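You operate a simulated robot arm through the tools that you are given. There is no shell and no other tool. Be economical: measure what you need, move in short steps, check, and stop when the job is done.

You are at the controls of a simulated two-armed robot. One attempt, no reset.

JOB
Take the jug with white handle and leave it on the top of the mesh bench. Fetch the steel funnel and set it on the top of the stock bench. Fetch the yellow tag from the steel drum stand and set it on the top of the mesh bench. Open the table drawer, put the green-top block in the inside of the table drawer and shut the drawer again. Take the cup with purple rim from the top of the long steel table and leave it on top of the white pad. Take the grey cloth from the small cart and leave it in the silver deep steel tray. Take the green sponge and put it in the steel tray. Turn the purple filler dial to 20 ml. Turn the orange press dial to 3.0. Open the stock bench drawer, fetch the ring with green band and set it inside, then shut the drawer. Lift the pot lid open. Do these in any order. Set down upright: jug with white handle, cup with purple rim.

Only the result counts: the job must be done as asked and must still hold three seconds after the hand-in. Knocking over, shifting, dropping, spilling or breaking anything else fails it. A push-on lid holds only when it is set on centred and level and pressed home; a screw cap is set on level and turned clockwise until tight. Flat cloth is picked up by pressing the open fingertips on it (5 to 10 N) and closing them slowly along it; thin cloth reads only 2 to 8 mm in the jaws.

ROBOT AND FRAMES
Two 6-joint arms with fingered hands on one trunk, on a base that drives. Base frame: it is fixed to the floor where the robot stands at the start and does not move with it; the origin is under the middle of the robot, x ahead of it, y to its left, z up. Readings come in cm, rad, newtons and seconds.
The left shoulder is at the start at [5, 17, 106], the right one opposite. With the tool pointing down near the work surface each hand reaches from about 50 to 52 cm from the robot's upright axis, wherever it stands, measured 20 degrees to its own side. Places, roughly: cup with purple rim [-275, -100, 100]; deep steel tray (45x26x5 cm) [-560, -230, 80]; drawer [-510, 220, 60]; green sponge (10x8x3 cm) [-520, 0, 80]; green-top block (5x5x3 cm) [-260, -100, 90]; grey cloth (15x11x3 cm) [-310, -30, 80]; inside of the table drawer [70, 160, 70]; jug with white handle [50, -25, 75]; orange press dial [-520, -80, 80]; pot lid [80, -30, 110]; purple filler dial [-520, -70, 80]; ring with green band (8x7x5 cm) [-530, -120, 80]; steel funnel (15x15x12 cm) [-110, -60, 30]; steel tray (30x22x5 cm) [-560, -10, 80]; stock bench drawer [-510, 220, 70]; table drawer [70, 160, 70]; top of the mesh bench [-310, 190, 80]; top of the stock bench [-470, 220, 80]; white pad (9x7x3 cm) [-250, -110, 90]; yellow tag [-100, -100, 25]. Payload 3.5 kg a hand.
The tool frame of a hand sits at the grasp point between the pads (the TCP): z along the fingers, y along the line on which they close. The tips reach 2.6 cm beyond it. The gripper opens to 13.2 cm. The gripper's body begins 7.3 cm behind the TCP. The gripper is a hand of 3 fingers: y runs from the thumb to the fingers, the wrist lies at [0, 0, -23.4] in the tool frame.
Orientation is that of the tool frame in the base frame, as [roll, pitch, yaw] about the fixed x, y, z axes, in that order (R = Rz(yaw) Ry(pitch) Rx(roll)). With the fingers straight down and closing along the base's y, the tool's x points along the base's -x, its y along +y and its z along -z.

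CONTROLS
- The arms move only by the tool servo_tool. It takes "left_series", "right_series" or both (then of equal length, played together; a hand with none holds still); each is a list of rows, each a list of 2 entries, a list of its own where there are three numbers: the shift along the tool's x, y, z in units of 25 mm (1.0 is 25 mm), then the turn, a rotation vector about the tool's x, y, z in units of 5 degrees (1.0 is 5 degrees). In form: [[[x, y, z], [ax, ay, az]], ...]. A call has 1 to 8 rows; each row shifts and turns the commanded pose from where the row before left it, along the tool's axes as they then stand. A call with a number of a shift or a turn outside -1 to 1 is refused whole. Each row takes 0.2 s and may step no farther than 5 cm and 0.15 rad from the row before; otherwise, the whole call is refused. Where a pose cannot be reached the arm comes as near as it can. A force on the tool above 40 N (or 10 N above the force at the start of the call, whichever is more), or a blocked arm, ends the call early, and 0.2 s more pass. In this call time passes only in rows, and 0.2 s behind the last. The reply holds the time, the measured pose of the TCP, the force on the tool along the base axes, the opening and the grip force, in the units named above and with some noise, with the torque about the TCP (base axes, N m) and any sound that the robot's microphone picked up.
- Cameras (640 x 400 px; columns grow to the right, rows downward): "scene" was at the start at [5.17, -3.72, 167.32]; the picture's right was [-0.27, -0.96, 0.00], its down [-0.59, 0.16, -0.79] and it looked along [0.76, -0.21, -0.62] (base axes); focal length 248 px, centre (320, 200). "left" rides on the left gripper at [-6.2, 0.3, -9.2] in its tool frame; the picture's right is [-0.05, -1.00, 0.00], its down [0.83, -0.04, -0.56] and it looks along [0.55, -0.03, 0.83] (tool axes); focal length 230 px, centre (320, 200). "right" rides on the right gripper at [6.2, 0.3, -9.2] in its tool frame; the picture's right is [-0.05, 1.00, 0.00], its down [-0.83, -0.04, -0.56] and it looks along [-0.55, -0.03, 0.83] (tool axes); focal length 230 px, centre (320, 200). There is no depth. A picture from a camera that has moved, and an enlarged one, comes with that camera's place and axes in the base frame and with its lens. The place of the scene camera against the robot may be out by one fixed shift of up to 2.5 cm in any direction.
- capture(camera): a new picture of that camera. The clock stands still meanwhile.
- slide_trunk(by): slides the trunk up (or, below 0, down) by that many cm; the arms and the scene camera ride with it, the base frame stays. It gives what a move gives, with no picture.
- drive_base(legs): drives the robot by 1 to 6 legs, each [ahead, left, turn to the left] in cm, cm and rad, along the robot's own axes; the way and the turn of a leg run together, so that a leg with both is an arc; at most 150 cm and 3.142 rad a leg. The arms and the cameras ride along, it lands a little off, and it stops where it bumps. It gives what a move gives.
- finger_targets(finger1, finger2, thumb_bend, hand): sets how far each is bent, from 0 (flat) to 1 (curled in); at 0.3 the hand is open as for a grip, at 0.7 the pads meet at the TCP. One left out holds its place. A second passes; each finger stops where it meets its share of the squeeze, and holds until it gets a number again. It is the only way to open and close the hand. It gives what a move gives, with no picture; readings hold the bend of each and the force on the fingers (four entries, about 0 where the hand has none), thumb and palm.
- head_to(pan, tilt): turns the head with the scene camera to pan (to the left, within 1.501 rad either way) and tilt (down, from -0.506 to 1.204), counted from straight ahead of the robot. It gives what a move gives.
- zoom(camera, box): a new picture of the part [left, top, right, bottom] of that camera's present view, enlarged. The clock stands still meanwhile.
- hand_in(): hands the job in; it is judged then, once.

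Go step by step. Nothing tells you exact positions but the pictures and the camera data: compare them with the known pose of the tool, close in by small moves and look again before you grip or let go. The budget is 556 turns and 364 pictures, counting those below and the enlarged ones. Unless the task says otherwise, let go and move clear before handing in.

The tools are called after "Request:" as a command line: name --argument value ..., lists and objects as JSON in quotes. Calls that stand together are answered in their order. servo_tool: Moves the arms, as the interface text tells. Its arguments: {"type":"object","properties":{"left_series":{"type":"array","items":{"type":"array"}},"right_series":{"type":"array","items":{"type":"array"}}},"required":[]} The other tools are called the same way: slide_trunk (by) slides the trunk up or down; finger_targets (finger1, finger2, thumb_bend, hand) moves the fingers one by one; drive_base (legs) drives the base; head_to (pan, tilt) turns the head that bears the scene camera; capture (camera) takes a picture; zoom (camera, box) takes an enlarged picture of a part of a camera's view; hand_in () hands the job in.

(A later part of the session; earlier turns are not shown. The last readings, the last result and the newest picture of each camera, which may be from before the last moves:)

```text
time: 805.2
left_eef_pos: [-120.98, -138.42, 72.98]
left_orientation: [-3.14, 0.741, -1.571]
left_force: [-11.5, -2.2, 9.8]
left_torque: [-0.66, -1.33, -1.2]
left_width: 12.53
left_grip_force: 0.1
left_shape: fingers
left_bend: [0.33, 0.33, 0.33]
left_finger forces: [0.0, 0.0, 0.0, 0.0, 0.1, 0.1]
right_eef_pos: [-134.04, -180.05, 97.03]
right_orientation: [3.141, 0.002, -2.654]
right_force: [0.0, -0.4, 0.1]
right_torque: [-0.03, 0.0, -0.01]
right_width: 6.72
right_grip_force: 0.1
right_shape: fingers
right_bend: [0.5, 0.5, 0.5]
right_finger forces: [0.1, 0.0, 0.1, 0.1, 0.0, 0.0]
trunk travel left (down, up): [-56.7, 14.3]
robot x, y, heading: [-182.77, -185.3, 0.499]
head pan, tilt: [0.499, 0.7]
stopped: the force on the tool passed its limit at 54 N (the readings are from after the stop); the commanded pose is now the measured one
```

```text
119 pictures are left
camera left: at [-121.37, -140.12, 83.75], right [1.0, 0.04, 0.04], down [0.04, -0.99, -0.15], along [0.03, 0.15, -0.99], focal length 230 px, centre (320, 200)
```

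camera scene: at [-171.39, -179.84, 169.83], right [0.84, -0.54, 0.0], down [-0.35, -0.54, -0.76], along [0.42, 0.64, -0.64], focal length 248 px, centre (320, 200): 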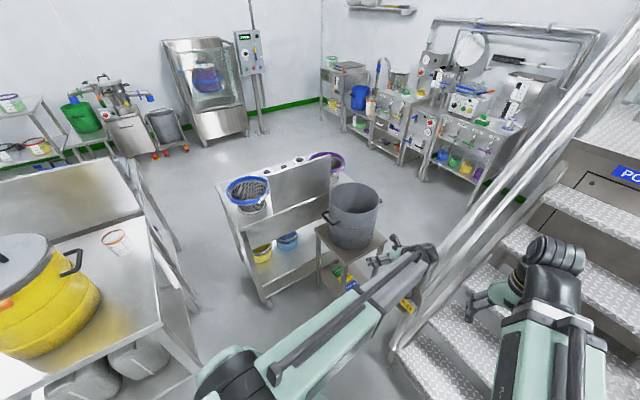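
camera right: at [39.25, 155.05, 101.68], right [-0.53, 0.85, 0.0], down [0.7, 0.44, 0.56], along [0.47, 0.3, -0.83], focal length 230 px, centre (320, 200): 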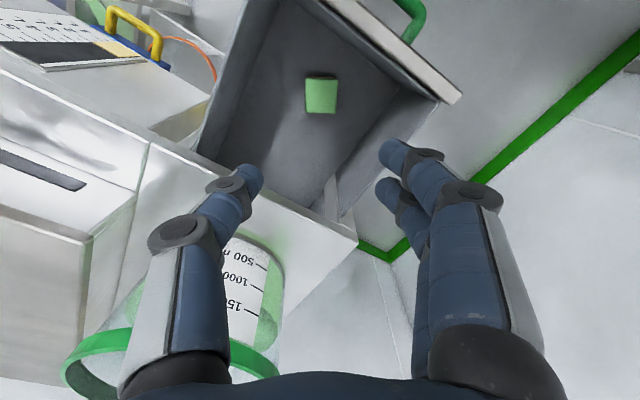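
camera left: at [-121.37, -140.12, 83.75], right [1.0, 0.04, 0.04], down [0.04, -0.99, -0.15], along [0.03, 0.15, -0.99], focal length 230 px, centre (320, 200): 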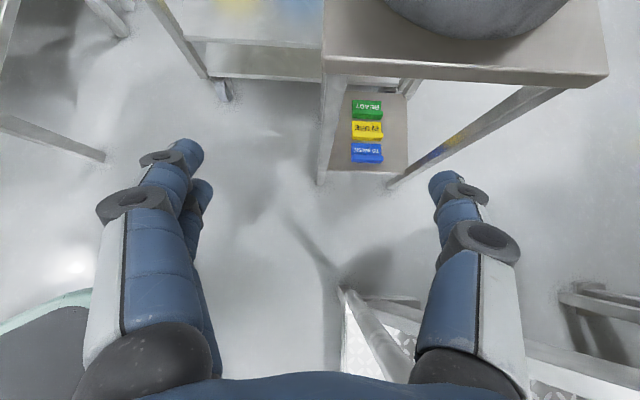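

The wrist touched the railing's sign post. I rise, move north-west away from it, and try lowering there.

Request:
slide_trunk --by 5

Request:
drive_base --legs '[[-2, 12.5, 0]]'

Request:
capture --camera "scene"

Request:
capture --camera "left"

```text
time: 806.1
left_eef_pos: [-120.89, -138.31, 77.8]
left_orientation: [-3.14, 0.74, -1.57]
left_force: [-0.1, 0.7, -0.6]
left_torque: [0.03, 0.0, -0.05]
left_width: 12.52
left_grip_force: 0.1
left_shape: fingers
left_bend: [0.33, 0.33, 0.33]
left_finger forces: [0.0, 0.0, 0.1, 0.0, 0.0, 0.0]
right_eef_pos: [-133.96, -179.99, 102.14]
right_orientation: [-3.141, 0.002, -2.652]
right_force: [-0.6, -0.3, -0.4]
right_torque: [-0.02, 0.01, 0.0]
right_width: 6.72
right_grip_force: 0.1
right_shape: fingers
right_bend: [0.5, 0.5, 0.5]
right_finger forces: [0.0, 0.0, 0.0, 0.0, 0.0, 0.0]
trunk travel left (down, up): [-61.7, 9.3]
robot x, y, heading: [-183.13, -185.44, 0.5]
head pan, tilt: [0.499, 0.7]
```

```text
time: 807.4
left_eef_pos: [-128.66, -128.34, 77.87]
left_orientation: [-3.14, 0.739, -1.573]
left_force: [0.0, 0.9, -0.9]
left_torque: [-0.01, 0.0, 0.0]
left_width: 12.55
left_grip_force: 0.0
left_shape: fingers
left_bend: [0.33, 0.33, 0.33]
left_finger forces: [0.1, 0.0, 0.0, 0.1, 0.0, 0.0]
right_eef_pos: [-141.97, -169.84, 102.17]
right_orientation: [-3.14, 0.002, -2.656]
right_force: [-0.5, 0.8, 0.0]
right_torque: [-0.03, -0.01, 0.02]
right_width: 6.71
right_grip_force: 0.1
right_shape: fingers
right_bend: [0.5, 0.5, 0.5]
right_finger forces: [0.0, 0.0, 0.0, 0.0, 0.0, 0.1]
trunk travel left (down, up): [-61.7, 9.3]
robot x, y, heading: [-190.86, -174.97, 0.491]
head pan, tilt: [0.499, 0.7]
```

```text
118 pictures are left
camera scene: at [-188.79, -171.2, 161.21], right [0.84, -0.55, 0.0], down [-0.35, -0.54, -0.76], along [0.42, 0.64, -0.64], focal length 248 px, centre (320, 200)
```

scene: 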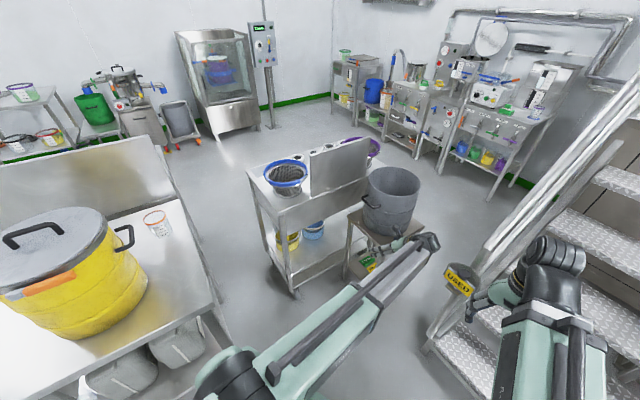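

```text
117 pictures are left
camera left: at [-129.04, -129.97, 88.7], right [1.0, 0.04, 0.04], down [0.04, -0.99, -0.15], along [0.03, 0.15, -0.99], focal length 230 px, centre (320, 200)
```

left: 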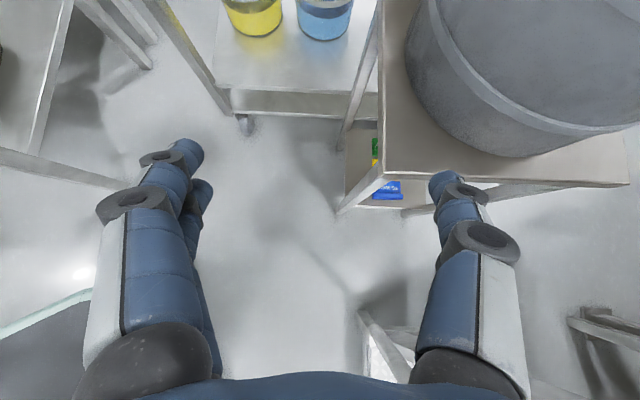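

The sign is at about [-118, -157, 80]; here I'm clear of it. I lower the trunk.

Request:
slide_trunk --by -30

Request:
slide_trunk --by -18

Request:
capture --camera "left"

Request:
capture --camera "scene"

```text
time: 810.4
left_eef_pos: [-128.59, -128.38, 47.83]
left_orientation: [3.141, 0.739, -1.573]
left_force: [-0.6, 0.3, -0.1]
left_torque: [0.0, -0.01, 0.0]
left_width: 12.53
left_grip_force: 0.1
left_shape: fingers
left_bend: [0.33, 0.33, 0.33]
left_finger forces: [0.0, 0.1, 0.1, 0.0, 0.0, 0.0]
right_eef_pos: [-141.67, -169.92, 72.09]
right_orientation: [3.141, 0.001, -2.654]
right_force: [-0.2, -0.2, 0.0]
right_torque: [0.0, 0.03, 0.01]
right_width: 6.73
right_grip_force: 0.2
right_shape: fingers
right_bend: [0.5, 0.5, 0.5]
right_finger forces: [0.0, 0.0, 0.0, 0.0, 0.0, 0.0]
trunk travel left (down, up): [-31.7, 39.3]
robot x, y, heading: [-190.76, -175.49, 0.496]
head pan, tilt: [0.499, 0.7]
```

```text
time: 812.4
left_eef_pos: [-128.51, -128.27, 29.9]
left_orientation: [3.14, 0.74, -1.572]
left_force: [-0.4, -1.1, 0.4]
left_torque: [0.01, 0.01, 0.0]
left_width: 12.52
left_grip_force: 0.1
left_shape: fingers
left_bend: [0.33, 0.33, 0.33]
left_finger forces: [0.0, 0.1, 0.1, 0.1, 0.0, 0.0]
right_eef_pos: [-141.81, -169.89, 54.26]
right_orientation: [3.141, 0.002, -2.654]
right_force: [-0.4, 0.4, 0.1]
right_torque: [0.03, 0.02, 0.03]
right_width: 6.75
right_grip_force: 0.1
right_shape: fingers
right_bend: [0.5, 0.5, 0.5]
right_finger forces: [0.0, 0.0, 0.1, 0.0, 0.0, 0.0]
trunk travel left (down, up): [-13.7, 57.3]
robot x, y, heading: [-190.62, -175.09, 0.492]
head pan, tilt: [0.499, 0.7]
```

```text
116 pictures are left
camera left: at [-128.97, -130.05, 40.71], right [1.0, 0.04, 0.04], down [0.04, -0.99, -0.15], along [0.03, 0.15, -0.99], focal length 230 px, centre (320, 200)
```

left: 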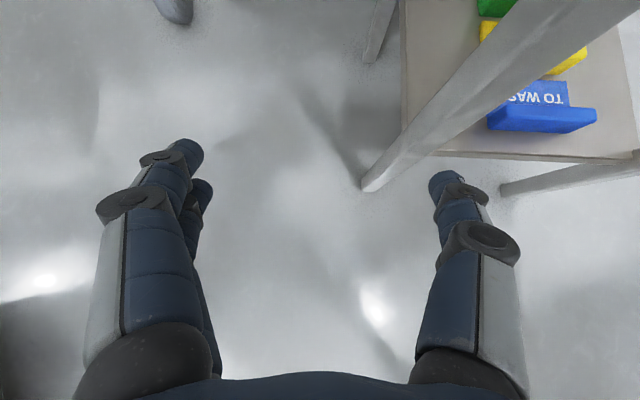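

```text
115 pictures are left
camera scene: at [-188.67, -171.36, 113.22], right [0.84, -0.55, 0.0], down [-0.35, -0.54, -0.76], along [0.42, 0.64, -0.64], focal length 248 px, centre (320, 200)
```

scene: 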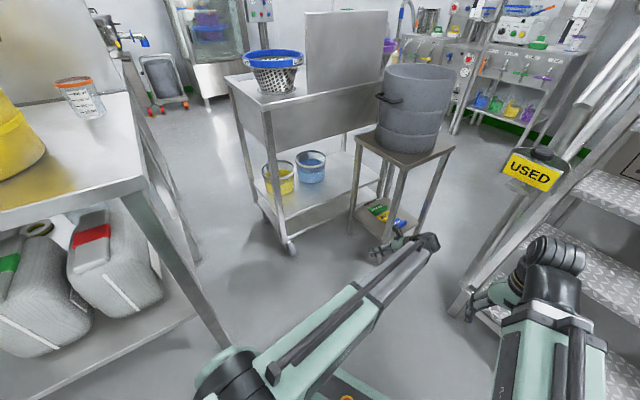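

I now need the right arm out of the way of the stairs, so I swing it out to the right side in stages.

Request:
servo_tool --right_series '[[[0, -1, 0], [0, 0, 0]], [[0, -1, 0], [0, 0, 0]], [[0, -1, 0], [0, 0, 0]], [[0, -1, 0], [0, 0, 0]], [[0, -1, 0], [0, 0, 0]], [[0, -1, 0], [0, 0, 0]], [[0, -1, 0], [0, 0, 0]], [[0, -1, 0], [0, 0, 0]]]'

Request:
servo_tool --right_series '[[[1, -0.8, 0], [0, 0, 0]], [[1, -0.8, 0], [0, 0, 0]], [[1, -0.8, 0], [0, 0, 0]], [[1, -0.8, 0], [0, 0, 0]], [[1, -0.8, 0], [0, 0, 0]], [[1, -0.8, 0], [0, 0, 0]], [[1, -0.8, 0], [0, 0, 0]], [[1, -0.8, 0], [0, 0, 0]]]'

Request:
servo_tool --right_series '[[[1, -0.3, 0], [0, 0, 0]], [[1, -0.3, 0], [0, 0, 0]], [[1, -0.3, 0], [0, 0, 0]], [[1, -0.3, 0], [0, 0, 0]], [[1, -0.3, 0], [0, 0, 0]], [[1, -0.3, 0], [0, 0, 0]]]'

```text
time: 814.2
left_eef_pos: [-128.57, -128.32, 29.78]
left_orientation: [-3.141, 0.739, -1.573]
left_force: [-0.7, 0.0, 0.3]
left_torque: [-0.01, 0.0, 0.04]
left_width: 12.54
left_grip_force: 0.1
left_shape: fingers
left_bend: [0.33, 0.33, 0.33]
left_finger forces: [0.0, 0.0, 0.0, 0.1, 0.0, 0.1]
right_eef_pos: [-132.36, -187.75, 53.93]
right_orientation: [-3.141, 0.001, -2.655]
right_force: [-0.2, -0.7, -0.1]
right_torque: [0.0, 0.0, 0.02]
right_width: 6.74
right_grip_force: 0.1
right_shape: fingers
right_bend: [0.5, 0.5, 0.5]
right_finger forces: [0.1, 0.0, 0.0, 0.0, 0.0, 0.0]
trunk travel left (down, up): [-13.7, 57.3]
robot x, y, heading: [-190.54, -175.3, 0.494]
head pan, tilt: [0.499, 0.7]
```

```text
time: 816.0
left_eef_pos: [-128.59, -128.39, 29.74]
left_orientation: [3.14, 0.74, -1.572]
left_force: [-0.1, -0.1, 0.4]
left_torque: [-0.02, 0.02, 0.04]
left_width: 12.52
left_grip_force: 0.1
left_shape: fingers
left_bend: [0.33, 0.33, 0.33]
left_finger forces: [0.0, 0.0, 0.0, 0.0, 0.0, 0.0]
right_eef_pos: [-142.56, -211.23, 54.06]
right_orientation: [-3.141, 0.002, -2.653]
right_force: [0.1, 0.7, 0.3]
right_torque: [-0.01, -0.01, 0.05]
right_width: 6.72
right_grip_force: 0.2
right_shape: fingers
right_bend: [0.5, 0.5, 0.5]
right_finger forces: [0.1, 0.0, 0.0, 0.0, 0.0, 0.1]
trunk travel left (down, up): [-13.7, 57.3]
robot x, y, heading: [-190.74, -175.39, 0.494]
head pan, tilt: [0.499, 0.7]
```

```text
time: 817.4
left_eef_pos: [-128.65, -128.36, 29.79]
left_orientation: [3.141, 0.739, -1.572]
left_force: [0.4, 0.1, 0.6]
left_torque: [0.01, 0.0, 0.0]
left_width: 12.54
left_grip_force: 0.0
left_shape: fingers
left_bend: [0.33, 0.33, 0.33]
left_finger forces: [0.0, 0.0, 0.0, 0.0, 0.0, 0.0]
right_eef_pos: [-153.76, -222.28, 54.13]
right_orientation: [3.141, 0.002, -2.657]
right_force: [0.2, 0.0, 1.0]
right_torque: [-0.02, -0.05, -0.02]
right_width: 6.74
right_grip_force: 0.0
right_shape: fingers
right_bend: [0.5, 0.5, 0.5]
right_finger forces: [0.0, 0.0, 0.1, 0.0, 0.1, 0.1]
trunk travel left (down, up): [-13.7, 57.3]
robot x, y, heading: [-190.76, -174.79, 0.497]
head pan, tilt: [0.499, 0.7]
```

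Request:
drive_base --legs '[[19.5, -10.6, 0]]'

Request:
capture --camera "left"

```text
time: 819.1
left_eef_pos: [-106.39, -128.46, 29.77]
left_orientation: [3.141, 0.741, -1.574]
left_force: [0.7, 0.4, 0.4]
left_torque: [-0.02, -0.01, 0.03]
left_width: 12.55
left_grip_force: 0.2
left_shape: fingers
left_bend: [0.33, 0.33, 0.33]
left_finger forces: [0.1, 0.0, 0.0, 0.0, 0.1, 0.1]
right_eef_pos: [-131.82, -222.22, 54.14]
right_orientation: [-3.142, 0.0, -2.66]
right_force: [-0.4, 0.4, 0.6]
right_torque: [0.0, 0.02, 0.0]
right_width: 6.73
right_grip_force: 0.0
right_shape: fingers
right_bend: [0.5, 0.5, 0.5]
right_finger forces: [0.1, 0.1, 0.1, 0.0, 0.0, 0.0]
trunk travel left (down, up): [-13.7, 57.3]
robot x, y, heading: [-168.47, -175.31, 0.486]
head pan, tilt: [0.499, 0.7]
```

```text
114 pictures are left
camera left: at [-106.76, -130.15, 40.7], right [1.0, 0.03, 0.04], down [0.04, -0.99, -0.15], along [0.03, 0.15, -0.99], focal length 230 px, centre (320, 200)
```

left: 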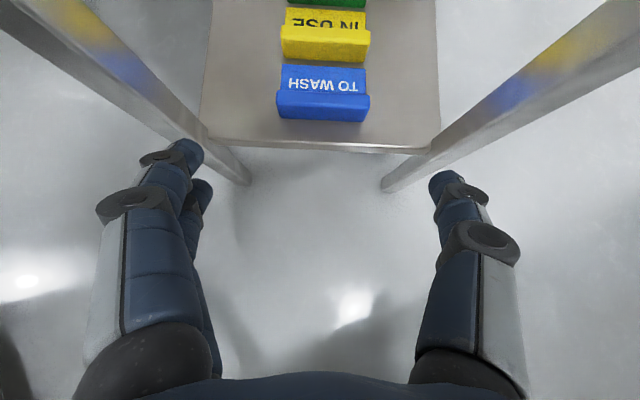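

Perfect alignment: yellow tag straight ahead between the legs. I move in above it at this height.

Request:
drive_base --legs '[[7.9, 13.8, 0]]'

Request:
capture --camera "left"

```text
time: 820.5
left_eef_pos: [-106.02, -112.36, 29.79]
left_orientation: [3.142, 0.74, -1.574]
left_force: [0.4, -0.1, -0.2]
left_torque: [0.0, -0.02, -0.01]
left_width: 12.52
left_grip_force: 0.0
left_shape: fingers
left_bend: [0.33, 0.33, 0.33]
left_finger forces: [0.1, 0.1, 0.0, 0.1, 0.0, 0.0]
right_eef_pos: [-131.48, -206.1, 54.1]
right_orientation: [-3.14, 0.001, -2.656]
right_force: [0.3, -0.6, 1.3]
right_torque: [-0.05, 0.0, 0.04]
right_width: 6.7
right_grip_force: 0.1
right_shape: fingers
right_bend: [0.5, 0.5, 0.5]
right_finger forces: [0.0, 0.0, 0.0, 0.0, 0.1, 0.0]
trunk travel left (down, up): [-13.7, 57.3]
robot x, y, heading: [-168.04, -159.49, 0.492]
head pan, tilt: [0.499, 0.7]
```

```text
113 pictures are left
camera left: at [-106.46, -114.12, 40.7], right [1.0, 0.04, 0.04], down [0.04, -0.99, -0.15], along [0.03, 0.15, -0.99], focal length 230 px, centre (320, 200)
```

left: 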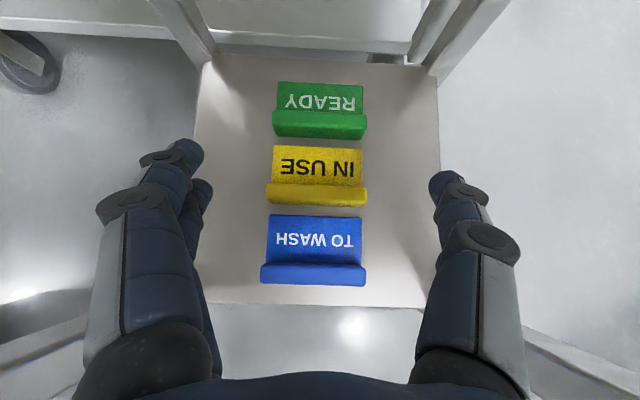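

The camera shows the yellow tag exactly between the fingers. I adjust 2 cm north and lower gently.

Request:
drive_base --legs '[[1.0, 1.8, 0]]'

Request:
slide_trunk --by -5

Request:
capture --camera "left"

```text
time: 821.3
left_eef_pos: [-106.13, -110.38, 29.88]
left_orientation: [3.141, 0.741, -1.573]
left_force: [-0.2, -0.1, 0.6]
left_torque: [-0.03, 0.0, -0.03]
left_width: 12.55
left_grip_force: 0.1
left_shape: fingers
left_bend: [0.33, 0.33, 0.33]
left_finger forces: [0.1, 0.1, 0.0, 0.0, 0.0, 0.0]
right_eef_pos: [-131.34, -204.24, 54.13]
right_orientation: [-3.141, 0.0, -2.656]
right_force: [-1.0, 0.5, 0.0]
right_torque: [0.01, 0.04, -0.01]
right_width: 6.73
right_grip_force: 0.0
right_shape: fingers
right_bend: [0.5, 0.5, 0.5]
right_finger forces: [0.1, 0.1, 0.1, 0.0, 0.1, 0.0]
trunk travel left (down, up): [-13.7, 57.3]
robot x, y, heading: [-168.29, -157.21, 0.493]
head pan, tilt: [0.499, 0.7]
```

```text
time: 822.2
left_eef_pos: [-106.12, -110.31, 24.91]
left_orientation: [3.141, 0.739, -1.573]
left_force: [0.1, -0.1, -0.4]
left_torque: [0.0, 0.02, 0.0]
left_width: 12.54
left_grip_force: 0.0
left_shape: fingers
left_bend: [0.33, 0.33, 0.33]
left_finger forces: [0.1, 0.1, 0.0, 0.0, 0.1, 0.1]
right_eef_pos: [-131.33, -204.18, 49.22]
right_orientation: [-3.141, -0.002, -2.657]
right_force: [0.5, 0.5, -0.6]
right_torque: [-0.01, -0.01, 0.01]
right_width: 6.72
right_grip_force: 0.1
right_shape: fingers
right_bend: [0.5, 0.5, 0.5]
right_finger forces: [0.0, 0.0, 0.0, 0.0, 0.0, 0.0]
trunk travel left (down, up): [-8.7, 62.3]
robot x, y, heading: [-167.87, -157.14, 0.492]
head pan, tilt: [0.499, 0.7]
```

```text
112 pictures are left
camera left: at [-106.45, -112.07, 35.7], right [1.0, 0.04, 0.04], down [0.04, -0.99, -0.15], along [0.03, 0.15, -0.99], focal length 230 px, centre (320, 200)
```

left: 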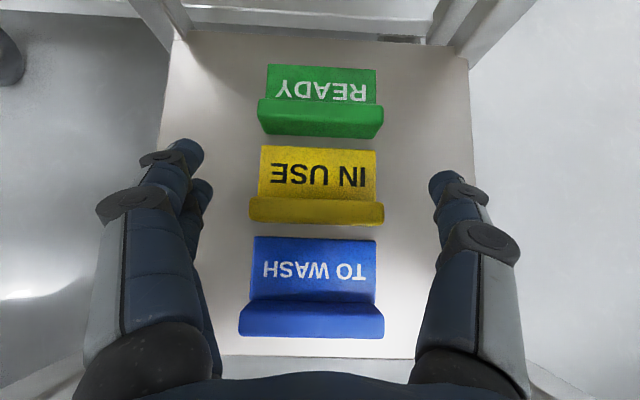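

Request:
slide_trunk --by -1.5

Request:
finger_targets --hand "left" --finger1 0.42 --finger2 0.42 --thumb_bend 0.42

Request:
capture --camera "left"

```text
time: 822.8
left_eef_pos: [-106.05, -110.46, 23.33]
left_orientation: [-3.141, 0.74, -1.573]
left_force: [-0.7, -0.2, -0.7]
left_torque: [0.0, -0.01, -0.02]
left_width: 12.54
left_grip_force: 0.0
left_shape: fingers
left_bend: [0.33, 0.33, 0.33]
left_finger forces: [0.0, 0.0, 0.0, 0.1, 0.1, 0.1]
right_eef_pos: [-131.27, -204.14, 47.72]
right_orientation: [3.141, 0.001, -2.657]
right_force: [-0.2, 0.3, -0.1]
right_torque: [0.01, 0.05, -0.03]
right_width: 6.74
right_grip_force: 0.2
right_shape: fingers
right_bend: [0.5, 0.5, 0.5]
right_finger forces: [0.1, 0.0, 0.0, 0.0, 0.1, 0.0]
trunk travel left (down, up): [-7.2, 63.8]
robot x, y, heading: [-168.24, -157.24, 0.494]
head pan, tilt: [0.499, 0.7]
```

```text
time: 823.8
left_eef_pos: [-105.95, -110.3, 23.37]
left_orientation: [3.14, 0.739, -1.573]
left_force: [0.3, -0.7, 0.3]
left_torque: [0.0, 0.0, 0.0]
left_width: 9.54
left_grip_force: 0.1
left_shape: fingers
left_bend: [0.42, 0.42, 0.42]
left_finger forces: [0.0, 0.0, 0.0, 0.0, 0.1, 0.0]
right_eef_pos: [-131.24, -204.17, 47.69]
right_orientation: [3.14, -0.001, -2.657]
right_force: [0.0, 0.1, 0.5]
right_torque: [0.02, 0.02, 0.01]
right_width: 6.72
right_grip_force: 0.1
right_shape: fingers
right_bend: [0.5, 0.5, 0.5]
right_finger forces: [0.0, 0.1, 0.0, 0.0, 0.0, 0.0]
trunk travel left (down, up): [-7.2, 63.8]
robot x, y, heading: [-168.3, -157.57, 0.494]
head pan, tilt: [0.499, 0.7]
```

```text
111 pictures are left
camera left: at [-106.45, -112.07, 34.2], right [1.0, 0.04, 0.03], down [0.04, -0.99, -0.15], along [0.03, 0.15, -0.99], focal length 230 px, centre (320, 200)
```

left: 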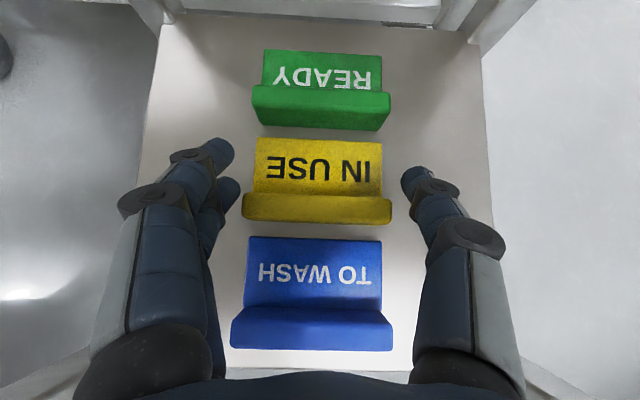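

Request:
finger_targets --hand "left" --finger1 0.49 --finger2 0.49 --thumb_bend 0.49

Request:
capture --camera "left"

```text
time: 824.8
left_eef_pos: [-106.07, -110.41, 23.35]
left_orientation: [-3.14, 0.74, -1.573]
left_force: [0.3, 1.0, -0.9]
left_torque: [0.0, -0.01, 0.0]
left_width: 7.2
left_grip_force: 0.1
left_shape: fingers
left_bend: [0.49, 0.49, 0.49]
left_finger forces: [0.0, 0.1, 0.0, 0.0, 0.0, 0.1]
right_eef_pos: [-131.28, -204.11, 47.57]
right_orientation: [-3.141, 0.0, -2.656]
right_force: [0.9, 0.1, 0.2]
right_torque: [-0.01, -0.05, -0.02]
right_width: 6.74
right_grip_force: 0.1
right_shape: fingers
right_bend: [0.5, 0.5, 0.5]
right_finger forces: [0.0, 0.1, 0.0, 0.0, 0.1, 0.0]
trunk travel left (down, up): [-7.2, 63.8]
robot x, y, heading: [-168.02, -156.73, 0.499]
head pan, tilt: [0.499, 0.7]
```

```text
110 pictures are left
camera left: at [-106.45, -112.07, 34.2], right [1.0, 0.04, 0.04], down [0.04, -0.99, -0.15], along [0.03, 0.15, -0.99], focal length 230 px, centre (320, 200)
```

left: 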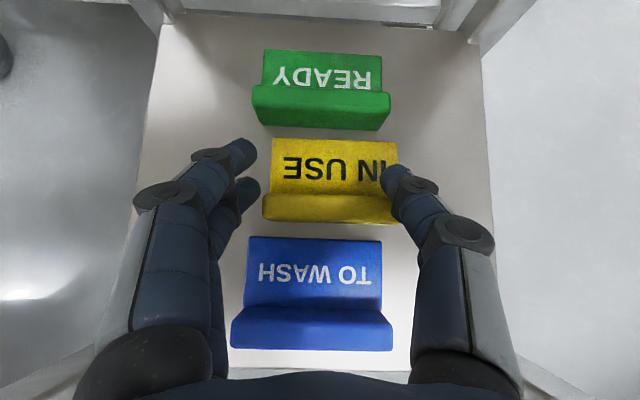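

The thumb rides over the thin part; the tall ridge is slightly nearer to me. I open, shift 1 cm south, lower a bit, and close on the ridge ends.

Request:
finger_targets --hand "left" --finger1 0.41 --finger2 0.41 --thumb_bend 0.41

Request:
servo_tool --left_series '[[[0.27, -0.2, -0.12], [0, 0, 0]], [[0.13, 0, 0.15], [0, 0, 0]]]'

Request:
capture --camera "left"

```text
time: 825.8
left_eef_pos: [-106.15, -110.47, 23.37]
left_orientation: [-3.142, 0.741, -1.573]
left_force: [-0.6, 0.0, 0.6]
left_torque: [0.0, 0.0, 0.0]
left_width: 9.77
left_grip_force: 0.0
left_shape: fingers
left_bend: [0.41, 0.41, 0.41]
left_finger forces: [0.0, 0.0, 0.0, 0.0, 0.1, 0.0]
right_eef_pos: [-131.33, -204.19, 47.67]
right_orientation: [3.141, 0.001, -2.657]
right_force: [0.0, 0.0, 0.1]
right_torque: [-0.01, 0.02, 0.04]
right_width: 6.74
right_grip_force: 0.0
right_shape: fingers
right_bend: [0.5, 0.5, 0.5]
right_finger forces: [0.0, 0.1, 0.0, 0.1, 0.0, 0.0]
trunk travel left (down, up): [-7.2, 63.8]
robot x, y, heading: [-167.69, -156.6, 0.491]
head pan, tilt: [0.499, 0.7]
```

```text
time: 826.4
left_eef_pos: [-105.82, -111.24, 22.74]
left_orientation: [-3.138, 0.74, -1.573]
left_force: [0.3, -0.6, 0.3]
left_torque: [-0.01, -0.03, -0.01]
left_width: 9.77
left_grip_force: 0.1
left_shape: fingers
left_bend: [0.41, 0.41, 0.41]
left_finger forces: [0.0, 0.1, 0.0, 0.1, 0.4, 0.1]
left hand out of reach, approached as far as the arm can: row 2
right_eef_pos: [-131.22, -204.1, 47.58]
right_orientation: [-3.141, 0.0, -2.656]
right_force: [0.5, 0.6, -0.2]
right_torque: [0.01, 0.03, 0.02]
right_width: 6.72
right_grip_force: 0.0
right_shape: fingers
right_bend: [0.5, 0.5, 0.5]
right_finger forces: [0.0, 0.0, 0.1, 0.0, 0.1, 0.0]
trunk travel left (down, up): [-7.2, 63.8]
robot x, y, heading: [-168.22, -157.21, 0.498]
head pan, tilt: [0.499, 0.7]
```

```text
109 pictures are left
camera left: at [-106.31, -112.86, 33.6], right [1.0, 0.03, 0.04], down [0.04, -0.99, -0.15], along [0.03, 0.15, -0.99], focal length 230 px, centre (320, 200)
```

left: 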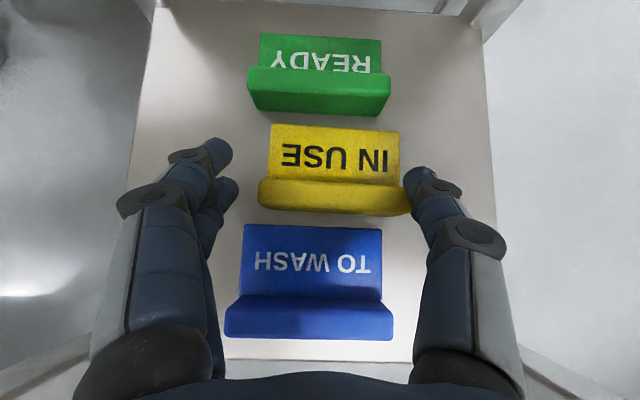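

Request:
servo_tool --left_series '[[[0, -0.3, 0], [0, 0, 0]]]'

Request:
slide_trunk --by -0.6

Request:
finger_targets --hand "left" --finger1 0.47 --finger2 0.47 --thumb_bend 0.45

Request:
capture --camera "left"

```text
time: 826.8
left_eef_pos: [-105.97, -111.25, 23.01]
left_orientation: [-3.139, 0.74, -1.571]
left_force: [0.0, 0.1, -1.1]
left_torque: [0.02, -0.01, 0.01]
left_width: 9.77
left_grip_force: 0.0
left_shape: fingers
left_bend: [0.41, 0.41, 0.41]
left_finger forces: [0.0, 0.0, 0.0, 0.1, 0.1, 0.0]
left hand out of reach, approached as far as the arm can: row 1
right_eef_pos: [-131.28, -204.24, 47.62]
right_orientation: [3.141, 0.001, -2.656]
right_force: [-0.3, -0.5, 0.1]
right_torque: [0.0, 0.02, 0.0]
right_width: 6.72
right_grip_force: 0.0
right_shape: fingers
right_bend: [0.5, 0.5, 0.5]
right_finger forces: [0.0, 0.0, 0.0, 0.1, 0.0, 0.0]
trunk travel left (down, up): [-7.2, 63.8]
robot x, y, heading: [-168.05, -157.22, 0.496]
head pan, tilt: [0.499, 0.7]
```

```text
time: 827.4
left_eef_pos: [-105.87, -111.23, 22.29]
left_orientation: [-3.14, 0.739, -1.573]
left_force: [0.0, -0.1, 0.6]
left_torque: [-0.02, 0.01, -0.03]
left_width: 9.78
left_grip_force: 0.2
left_shape: fingers
left_bend: [0.41, 0.41, 0.41]
left_finger forces: [0.0, 0.1, 0.0, 0.0, 0.1, 0.0]
right_eef_pos: [-131.25, -204.14, 47.06]
right_orientation: [-3.141, 0.0, -2.655]
right_force: [-0.2, 0.4, -0.1]
right_torque: [0.03, -0.01, -0.02]
right_width: 6.72
right_grip_force: 0.0
right_shape: fingers
right_bend: [0.5, 0.5, 0.5]
right_finger forces: [0.0, 0.1, 0.0, 0.0, 0.1, 0.0]
trunk travel left (down, up): [-6.6, 64.4]
robot x, y, heading: [-167.68, -157.23, 0.489]
head pan, tilt: [0.499, 0.7]
```

```text
time: 828.4
left_eef_pos: [-105.79, -111.28, 22.34]
left_orientation: [-3.141, 0.741, -1.57]
left_force: [-0.3, -0.1, 0.6]
left_torque: [-0.01, 0.02, 0.0]
left_width: 8.44
left_grip_force: 2.0
left_shape: fingers
left_bend: [0.47, 0.44, 0.44]
left_finger forces: [0.0, 2.0, 0.0, 0.0, 2.0, 0.0]
right_eef_pos: [-131.37, -204.17, 47.11]
right_orientation: [3.141, 0.001, -2.656]
right_force: [-0.4, -0.1, -0.4]
right_torque: [0.01, 0.01, -0.03]
right_width: 6.75
right_grip_force: 0.1
right_shape: fingers
right_bend: [0.5, 0.5, 0.5]
right_finger forces: [0.1, 0.1, 0.0, 0.1, 0.1, 0.0]
trunk travel left (down, up): [-6.6, 64.4]
robot x, y, heading: [-168.44, -156.82, 0.494]
head pan, tilt: [0.499, 0.7]
```

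```text
108 pictures are left
camera left: at [-106.25, -112.97, 33.17], right [1.0, 0.04, 0.04], down [0.04, -0.99, -0.15], along [0.03, 0.15, -0.99], focal length 230 px, centre (320, 200)
```

left: 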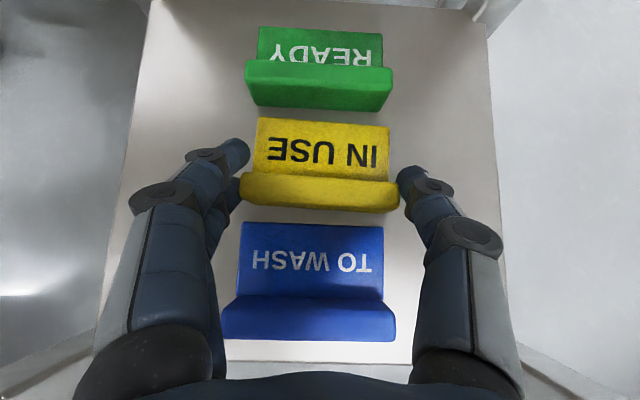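

Finger 2 and thumb now hold the ridge ends. I tighten and lift.

Request:
finger_targets --hand "left" --finger1 0.52 --finger2 0.53 --thumb_bend 0.52

Request:
slide_trunk --by 3

Request:
capture --camera "left"

```text
time: 829.4
left_eef_pos: [-105.88, -111.38, 22.33]
left_orientation: [-3.139, 0.737, -1.573]
left_force: [0.6, -0.6, -0.1]
left_torque: [0.03, 0.02, 0.03]
left_width: 7.34
left_grip_force: 8.2
left_shape: fingers
left_bend: [0.52, 0.43, 0.48]
left_finger forces: [0.0, 8.1, 0.1, 0.0, 8.4, 0.1]
right_eef_pos: [-131.25, -204.19, 47.11]
right_orientation: [-3.141, 0.0, -2.655]
right_force: [0.9, 0.0, 0.1]
right_torque: [0.0, -0.02, -0.03]
right_width: 6.75
right_grip_force: 0.1
right_shape: fingers
right_bend: [0.5, 0.5, 0.5]
right_finger forces: [0.0, 0.1, 0.1, 0.0, 0.0, 0.1]
trunk travel left (down, up): [-6.6, 64.4]
robot x, y, heading: [-167.83, -157.12, 0.492]
head pan, tilt: [0.499, 0.7]
```

```text
time: 830.1
left_eef_pos: [-105.9, -111.34, 25.3]
left_orientation: [-3.139, 0.74, -1.573]
left_force: [0.0, 0.2, -0.4]
left_torque: [-0.02, -0.03, -0.01]
left_width: 7.33
left_grip_force: 8.6
left_shape: fingers
left_bend: [0.52, 0.43, 0.48]
left_finger forces: [0.0, 8.1, 0.0, 0.1, 8.2, 0.0]
right_eef_pos: [-131.27, -204.16, 50.1]
right_orientation: [3.141, -0.001, -2.656]
right_force: [-0.4, 0.7, 0.2]
right_torque: [-0.02, 0.01, -0.04]
right_width: 6.7
right_grip_force: 0.0
right_shape: fingers
right_bend: [0.5, 0.5, 0.5]
right_finger forces: [0.0, 0.0, 0.0, 0.0, 0.0, 0.0]
trunk travel left (down, up): [-9.6, 61.4]
robot x, y, heading: [-168.02, -156.92, 0.495]
head pan, tilt: [0.499, 0.7]
```

```text
107 pictures are left
camera left: at [-106.25, -112.97, 36.17], right [1.0, 0.04, 0.04], down [0.04, -0.99, -0.15], along [0.03, 0.15, -0.99], focal length 230 px, centre (320, 200)
```

left: 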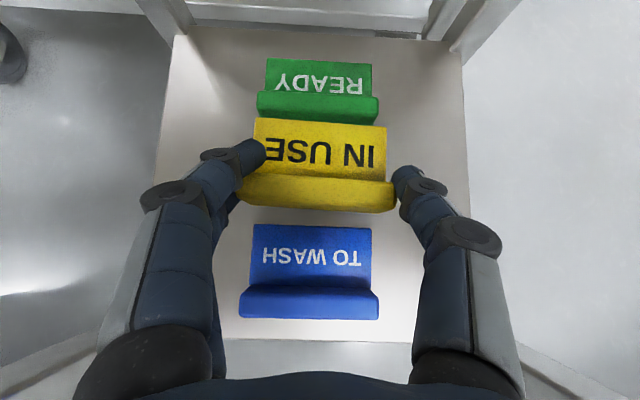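

The yellow tag is lifted; the others stay put. I raise a bit more and withdraw along the same path.

Request:
slide_trunk --by 5

Request:
drive_base --legs '[[-8.5, -15.8, 0], [-20, 11, 0]]'

Request:
slide_trunk --by 38

Request:
capture --camera "left"

```text
time: 831.0
left_eef_pos: [-105.88, -111.24, 30.27]
left_orientation: [-3.14, 0.741, -1.572]
left_force: [-0.3, -0.7, -0.5]
left_torque: [0.0, -0.02, 0.01]
left_width: 7.32
left_grip_force: 8.2
left_shape: fingers
left_bend: [0.52, 0.43, 0.48]
left_finger forces: [0.0, 8.2, 0.1, 0.1, 8.2, 0.1]
right_eef_pos: [-131.39, -204.18, 54.99]
right_orientation: [-3.141, 0.001, -2.657]
right_force: [-1.0, 0.4, 0.4]
right_torque: [-0.05, 0.02, -0.01]
right_width: 6.73
right_grip_force: 0.0
right_shape: fingers
right_bend: [0.5, 0.5, 0.5]
right_finger forces: [0.0, 0.0, 0.1, 0.0, 0.1, 0.0]
trunk travel left (down, up): [-14.6, 56.4]
robot x, y, heading: [-168.43, -157.36, 0.496]
head pan, tilt: [0.499, 0.7]
```

```text
time: 833.9
left_eef_pos: [-128.12, -129.5, 30.32]
left_orientation: [-3.14, 0.739, -1.574]
left_force: [0.5, 0.8, -0.9]
left_torque: [0.01, -0.02, -0.03]
left_width: 7.3
left_grip_force: 8.1
left_shape: fingers
left_bend: [0.52, 0.43, 0.48]
left_finger forces: [0.0, 8.1, 0.0, 0.0, 8.2, 0.0]
right_eef_pos: [-153.66, -222.25, 55.05]
right_orientation: [3.141, 0.0, -2.66]
right_force: [1.0, 0.4, -0.4]
right_torque: [-0.01, -0.01, 0.01]
right_width: 6.75
right_grip_force: 0.0
right_shape: fingers
right_bend: [0.5, 0.5, 0.5]
right_finger forces: [0.0, 0.0, 0.0, 0.0, 0.1, 0.0]
trunk travel left (down, up): [-14.6, 56.4]
robot x, y, heading: [-190.19, -175.29, 0.486]
head pan, tilt: [0.499, 0.7]
```

```text
time: 837.5
left_eef_pos: [-128.0, -129.45, 68.32]
left_orientation: [-3.141, 0.74, -1.576]
left_force: [0.4, 0.1, 0.0]
left_torque: [-0.01, -0.03, -0.05]
left_width: 7.31
left_grip_force: 8.8
left_shape: fingers
left_bend: [0.52, 0.43, 0.48]
left_finger forces: [0.0, 8.1, 0.0, 0.0, 8.2, 0.0]
right_eef_pos: [-153.75, -222.14, 93.01]
right_orientation: [3.141, 0.0, -2.66]
right_force: [0.0, 1.0, -0.3]
right_torque: [-0.03, 0.01, 0.0]
right_width: 6.74
right_grip_force: 0.1
right_shape: fingers
right_bend: [0.5, 0.5, 0.5]
right_finger forces: [0.0, 0.0, 0.1, 0.0, 0.1, 0.0]
trunk travel left (down, up): [-52.6, 18.4]
robot x, y, heading: [-190.69, -174.9, 0.495]
head pan, tilt: [0.499, 0.7]
```

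```text
106 pictures are left
camera left: at [-128.46, -131.19, 79.16], right [1.0, 0.03, 0.04], down [0.04, -0.99, -0.15], along [0.03, 0.15, -0.99], focal length 230 px, centre (320, 200)
```

left: 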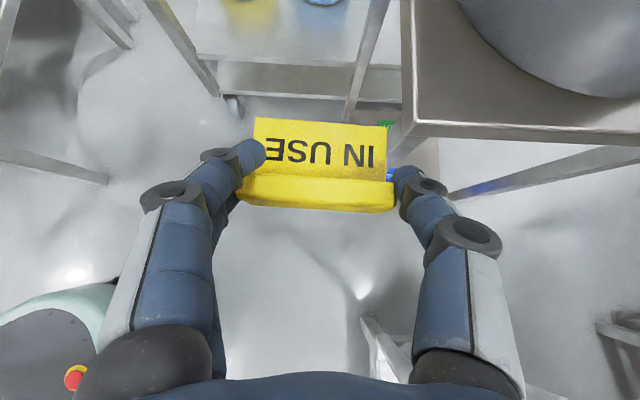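

I raise fully, back away and bring the right arm to the front again.

Request:
slide_trunk --by 18

Request:
drive_base --legs '[[-40, -25, 0]]'

Request:
servo_tool --right_series '[[[-1, 0.3, 0], [0, 0, 0]], [[-1, 0.3, 0], [0, 0, 0]], [[-1, 0.3, 0], [0, 0, 0]], [[-1, 0.3, 0], [0, 0, 0]], [[-1, 0.3, 0], [0, 0, 0]], [[-1, 0.3, 0], [0, 0, 0]], [[-1, 0.8, 0], [0, 0, 0]], [[-1, 0.8, 0], [0, 0, 0]]]'

Request:
servo_tool --right_series '[[[-1, 0.8, 0], [0, 0, 0]], [[-1, 0.8, 0], [0, 0, 0]], [[-1, 0.8, 0], [0, 0, 0]], [[-1, 0.8, 0], [0, 0, 0]], [[-1, 0.8, 0], [0, 0, 0]], [[-1, 0.8, 0], [0, 0, 0]], [[0, 1, 0], [0, 0, 0]], [[0, 1, 0], [0, 0, 0]]]'

Request:
drive_base --legs '[[0, 0, 2.64], [0, 105, 0], [100, 0, 0], [100, 0, 0]]'

```text
time: 839.5
left_eef_pos: [-128.0, -129.51, 86.36]
left_orientation: [-3.141, 0.741, -1.576]
left_force: [0.5, 0.2, -0.2]
left_torque: [-0.02, -0.02, -0.01]
left_width: 7.33
left_grip_force: 8.0
left_shape: fingers
left_bend: [0.52, 0.43, 0.48]
left_finger forces: [0.0, 8.2, 0.1, 0.0, 8.2, 0.0]
right_eef_pos: [-153.81, -222.26, 111.11]
right_orientation: [3.141, 0.0, -2.66]
right_force: [0.2, 0.5, -0.2]
right_torque: [0.01, 0.01, -0.01]
right_width: 6.74
right_grip_force: 0.0
right_shape: fingers
right_bend: [0.5, 0.5, 0.5]
right_finger forces: [0.0, 0.1, 0.1, 0.0, 0.0, 0.0]
trunk travel left (down, up): [-70.6, 0.4]
robot x, y, heading: [-190.69, -175.09, 0.489]
head pan, tilt: [0.499, 0.7]
```

```text
time: 842.3
left_eef_pos: [-151.98, -170.18, 86.29]
left_orientation: [-3.141, 0.74, -1.567]
left_force: [0.0, 0.1, -0.2]
left_torque: [0.01, 0.03, 0.0]
left_width: 7.32
left_grip_force: 8.5
left_shape: fingers
left_bend: [0.52, 0.43, 0.48]
left_finger forces: [0.0, 8.3, 0.0, 0.0, 8.1, 0.0]
right_eef_pos: [-176.89, -263.23, 111.07]
right_orientation: [3.141, 0.003, -2.65]
right_force: [-0.8, -1.2, -1.3]
right_torque: [0.0, -0.02, 0.0]
right_width: 6.72
right_grip_force: 0.0
right_shape: fingers
right_bend: [0.5, 0.5, 0.5]
right_finger forces: [0.1, 0.0, 0.1, 0.1, 0.2, 0.0]
trunk travel left (down, up): [-70.6, 0.4]
robot x, y, heading: [-214.04, -216.42, 0.498]
head pan, tilt: [0.499, 0.7]
```

```text
time: 844.1
left_eef_pos: [-151.95, -170.15, 86.24]
left_orientation: [-3.14, 0.741, -1.568]
left_force: [0.9, 0.4, -0.9]
left_torque: [-0.02, 0.01, 0.0]
left_width: 7.3
left_grip_force: 8.3
left_shape: fingers
left_bend: [0.52, 0.43, 0.48]
left_finger forces: [0.0, 8.2, 0.0, 0.0, 8.1, 0.0]
right_eef_pos: [-163.32, -246.04, 111.17]
right_orientation: [3.141, 0.001, -2.651]
right_force: [0.3, -0.1, -0.5]
right_torque: [0.01, 0.0, 0.0]
right_width: 6.75
right_grip_force: 0.1
right_shape: fingers
right_bend: [0.5, 0.5, 0.5]
right_finger forces: [0.0, 0.0, 0.1, 0.0, 0.1, 0.0]
trunk travel left (down, up): [-70.6, 0.4]
robot x, y, heading: [-214.11, -215.99, 0.501]
head pan, tilt: [0.499, 0.7]
```

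```text
time: 845.9
left_eef_pos: [-151.98, -170.14, 86.26]
left_orientation: [-3.141, 0.741, -1.565]
left_force: [-0.4, 0.5, -0.3]
left_torque: [-0.03, 0.01, 0.04]
left_width: 7.32
left_grip_force: 7.3
left_shape: fingers
left_bend: [0.52, 0.43, 0.48]
left_finger forces: [0.1, 8.2, 0.0, 0.1, 8.2, 0.0]
right_eef_pos: [-158.03, -224.04, 111.16]
right_orientation: [-3.142, 0.001, -2.651]
right_force: [0.0, 0.3, -1.1]
right_torque: [0.02, -0.01, -0.01]
right_width: 6.72
right_grip_force: 0.1
right_shape: fingers
right_bend: [0.5, 0.5, 0.5]
right_finger forces: [0.0, 0.0, 0.0, 0.1, 0.0, 0.1]
trunk travel left (down, up): [-70.6, 0.4]
robot x, y, heading: [-214.05, -216.41, 0.505]
head pan, tilt: [0.499, 0.7]
```

```text
time: 867.2
left_eef_pos: [-492.73, -330.27, 86.25]
left_orientation: [3.139, 0.74, 1.07]
left_force: [0.4, -0.4, -0.8]
left_torque: [0.0, -0.01, -0.01]
left_width: 7.27
left_grip_force: 7.3
left_shape: fingers
left_bend: [0.52, 0.44, 0.48]
left_finger forces: [0.0, 7.2, 0.2, 0.0, 7.4, 0.0]
right_eef_pos: [-461.16, -285.83, 111.08]
right_orientation: [3.141, 0.001, -0.015]
right_force: [0.3, 0.2, 0.0]
right_torque: [0.02, 0.0, 0.02]
right_width: 6.74
right_grip_force: 0.0
right_shape: fingers
right_bend: [0.5, 0.5, 0.5]
right_finger forces: [0.0, 0.0, 0.0, 0.0, 0.1, 0.1]
trunk travel left (down, up): [-70.6, 0.4]
robot x, y, heading: [-415.73, -319.59, 3.131]
head pan, tilt: [0.499, 0.7]
```

Request:
drive_base --legs '[[0, 0, -1.56], [0, 30, 0], [140, 0, 0], [140, 0, 0], [70, 0, 0]]'

Request:
capture --camera "left"

Request:
head_to --pan -0.4 --tilt 0.5

Request:
capture --camera "scene"

```text
time: 889.9
left_eef_pos: [-446.21, 110.07, 86.25]
left_orientation: [3.141, 0.739, -0.532]
left_force: [-0.1, 0.2, -0.7]
left_torque: [0.03, 0.0, 0.01]
left_width: 7.2
left_grip_force: 6.9
left_shape: fingers
left_bend: [0.52, 0.44, 0.49]
left_finger forces: [0.1, 6.9, 0.1, 0.1, 7.0, 0.0]
right_eef_pos: [-402.88, 77.21, 111.26]
right_orientation: [-3.14, 0.0, -1.616]
right_force: [-0.7, 0.6, 0.3]
right_torque: [0.0, -0.02, 0.0]
right_width: 6.74
right_grip_force: 0.0
right_shape: fingers
right_bend: [0.5, 0.5, 0.5]
right_finger forces: [0.0, 0.0, 0.0, 0.0, 0.0, 0.0]
trunk travel left (down, up): [-70.6, 0.4]
robot x, y, heading: [-437.86, 33.08, 1.54]
head pan, tilt: [0.499, 0.7]
```

```text
105 pictures are left
camera left: at [-444.96, 108.91, 97.12], right [0.47, 0.88, 0.04], down [0.87, -0.46, -0.15], along [-0.12, 0.1, -0.99], focal length 230 px, centre (320, 200)
```

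left: 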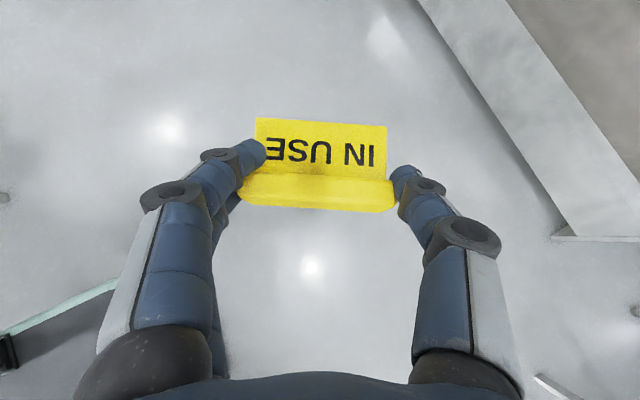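

```text
time: 891.1
left_eef_pos: [-446.24, 109.91, 86.31]
left_orientation: [-3.14, 0.741, -0.531]
left_force: [-0.3, -0.7, -0.3]
left_torque: [0.0, -0.02, -0.04]
left_width: 7.21
left_grip_force: 7.2
left_shape: fingers
left_bend: [0.52, 0.44, 0.49]
left_finger forces: [0.1, 6.9, 0.1, 0.0, 7.0, 0.0]
right_eef_pos: [-402.76, 77.18, 111.18]
right_orientation: [3.141, -0.001, -1.615]
right_force: [0.4, 0.7, -0.7]
right_torque: [-0.01, 0.02, -0.02]
right_width: 6.73
right_grip_force: 0.1
right_shape: fingers
right_bend: [0.5, 0.5, 0.5]
right_finger forces: [0.0, 0.1, 0.0, 0.1, 0.1, 0.1]
trunk travel left (down, up): [-70.6, 0.4]
robot x, y, heading: [-437.84, 32.85, 1.535]
head pan, tilt: [-0.4, 0.499]
```

```text
104 pictures are left
camera scene: at [-433.41, 35.95, 171.89], right [0.91, -0.42, 0.0], down [-0.2, -0.43, -0.88], along [0.37, 0.8, -0.48], focal length 248 px, centre (320, 200)
```

scene: 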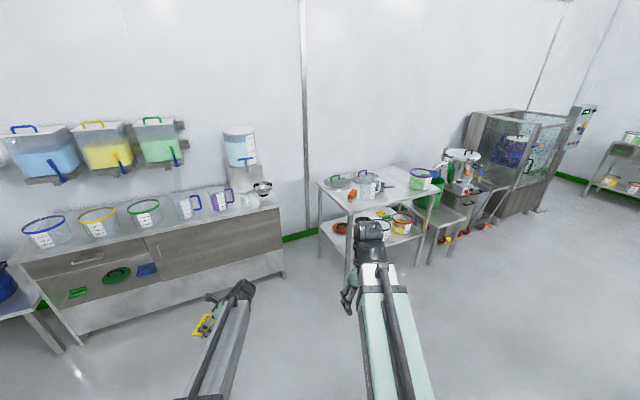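

The mesh bench's front-left corner is free. I raise the left arm above bench height, turn, and drive so the tag comes over that corner.

Request:
servo_tool --left_series '[[[-0.9, 0, -0.98], [0, 0, 0]], [[-0.9, 0, -0.98], [0, 0, 0]], [[-0.9, 0, -0.98], [0, 0, 0]]]'

Request:
drive_base --legs '[[0, 0, -1.035], [0, 60, 0], [40, 0, 0]]'

Request:
capture --camera "left"

Request:
head_to --pan 0.3 --tilt 0.6

Request:
capture --camera "scene"

```text
time: 891.9
left_eef_pos: [-446.36, 109.95, 96.39]
left_orientation: [-3.138, 0.74, -0.53]
left_force: [0.3, 0.4, -1.0]
left_torque: [0.0, 0.02, -0.02]
left_width: 7.19
left_grip_force: 6.9
left_shape: fingers
left_bend: [0.52, 0.44, 0.49]
left_finger forces: [0.0, 7.0, 0.2, 0.0, 7.0, 0.0]
right_eef_pos: [-402.71, 77.31, 111.16]
right_orientation: [-3.141, 0.002, -1.613]
right_force: [0.4, 0.2, 0.6]
right_torque: [-0.01, 0.0, -0.02]
right_width: 6.74
right_grip_force: 0.1
right_shape: fingers
right_bend: [0.5, 0.5, 0.5]
right_finger forces: [0.0, 0.0, 0.0, 0.0, 0.0, 0.2]
trunk travel left (down, up): [-70.6, 0.4]
robot x, y, heading: [-438.26, 33.15, 1.539]
head pan, tilt: [-0.4, 0.499]
```

```text
time: 900.0
left_eef_pos: [-369.15, 151.27, 96.34]
left_orientation: [3.141, 0.739, -1.568]
left_force: [0.2, 0.6, -0.7]
left_torque: [-0.03, 0.05, 0.01]
left_width: 7.21
left_grip_force: 7.1
left_shape: fingers
left_bend: [0.52, 0.44, 0.49]
left_finger forces: [0.0, 6.9, 0.1, 0.0, 6.9, 0.0]
right_eef_pos: [-374.99, 97.1, 111.17]
right_orientation: [3.142, 0.001, -2.65]
right_force: [0.6, 0.8, 0.4]
right_torque: [0.0, 0.04, 0.04]
right_width: 6.71
right_grip_force: 0.1
right_shape: fingers
right_bend: [0.5, 0.5, 0.5]
right_finger forces: [0.0, 0.0, 0.1, 0.0, 0.1, 0.0]
trunk travel left (down, up): [-70.6, 0.4]
robot x, y, heading: [-430.78, 105.08, 0.499]
head pan, tilt: [-0.4, 0.499]
```

```text
103 pictures are left
camera left: at [-369.51, 149.53, 107.17], right [1.0, 0.04, 0.04], down [0.05, -0.99, -0.15], along [0.03, 0.15, -0.99], focal length 230 px, centre (320, 200)
```

left: 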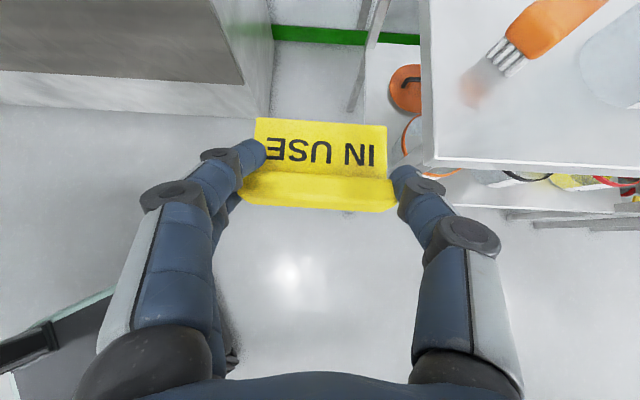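

```text
time: 901.1
left_eef_pos: [-369.18, 151.26, 96.31]
left_orientation: [-3.139, 0.74, -1.568]
left_force: [0.5, 1.0, -1.1]
left_torque: [0.01, -0.01, -0.01]
left_width: 7.18
left_grip_force: 6.9
left_shape: fingers
left_bend: [0.52, 0.44, 0.49]
left_finger forces: [0.0, 6.9, 0.1, 0.0, 6.9, 0.0]
right_eef_pos: [-375.06, 97.18, 111.22]
right_orientation: [-3.142, 0.003, -2.649]
right_force: [0.8, 0.1, 0.2]
right_torque: [-0.02, 0.01, -0.01]
right_width: 6.74
right_grip_force: 0.2
right_shape: fingers
right_bend: [0.5, 0.5, 0.5]
right_finger forces: [0.0, 0.0, 0.1, 0.0, 0.0, 0.0]
trunk travel left (down, up): [-70.6, 0.4]
robot x, y, heading: [-430.9, 104.69, 0.5]
head pan, tilt: [0.3, 0.6]
```

```text
102 pictures are left
camera scene: at [-427.53, 107.8, 170.98], right [0.72, -0.7, 0.0], down [-0.39, -0.41, -0.83], along [0.57, 0.59, -0.56], focal length 248 px, centre (320, 200)
```

scene: 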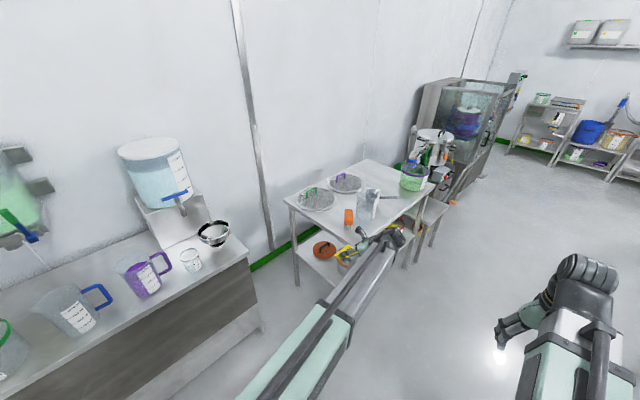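

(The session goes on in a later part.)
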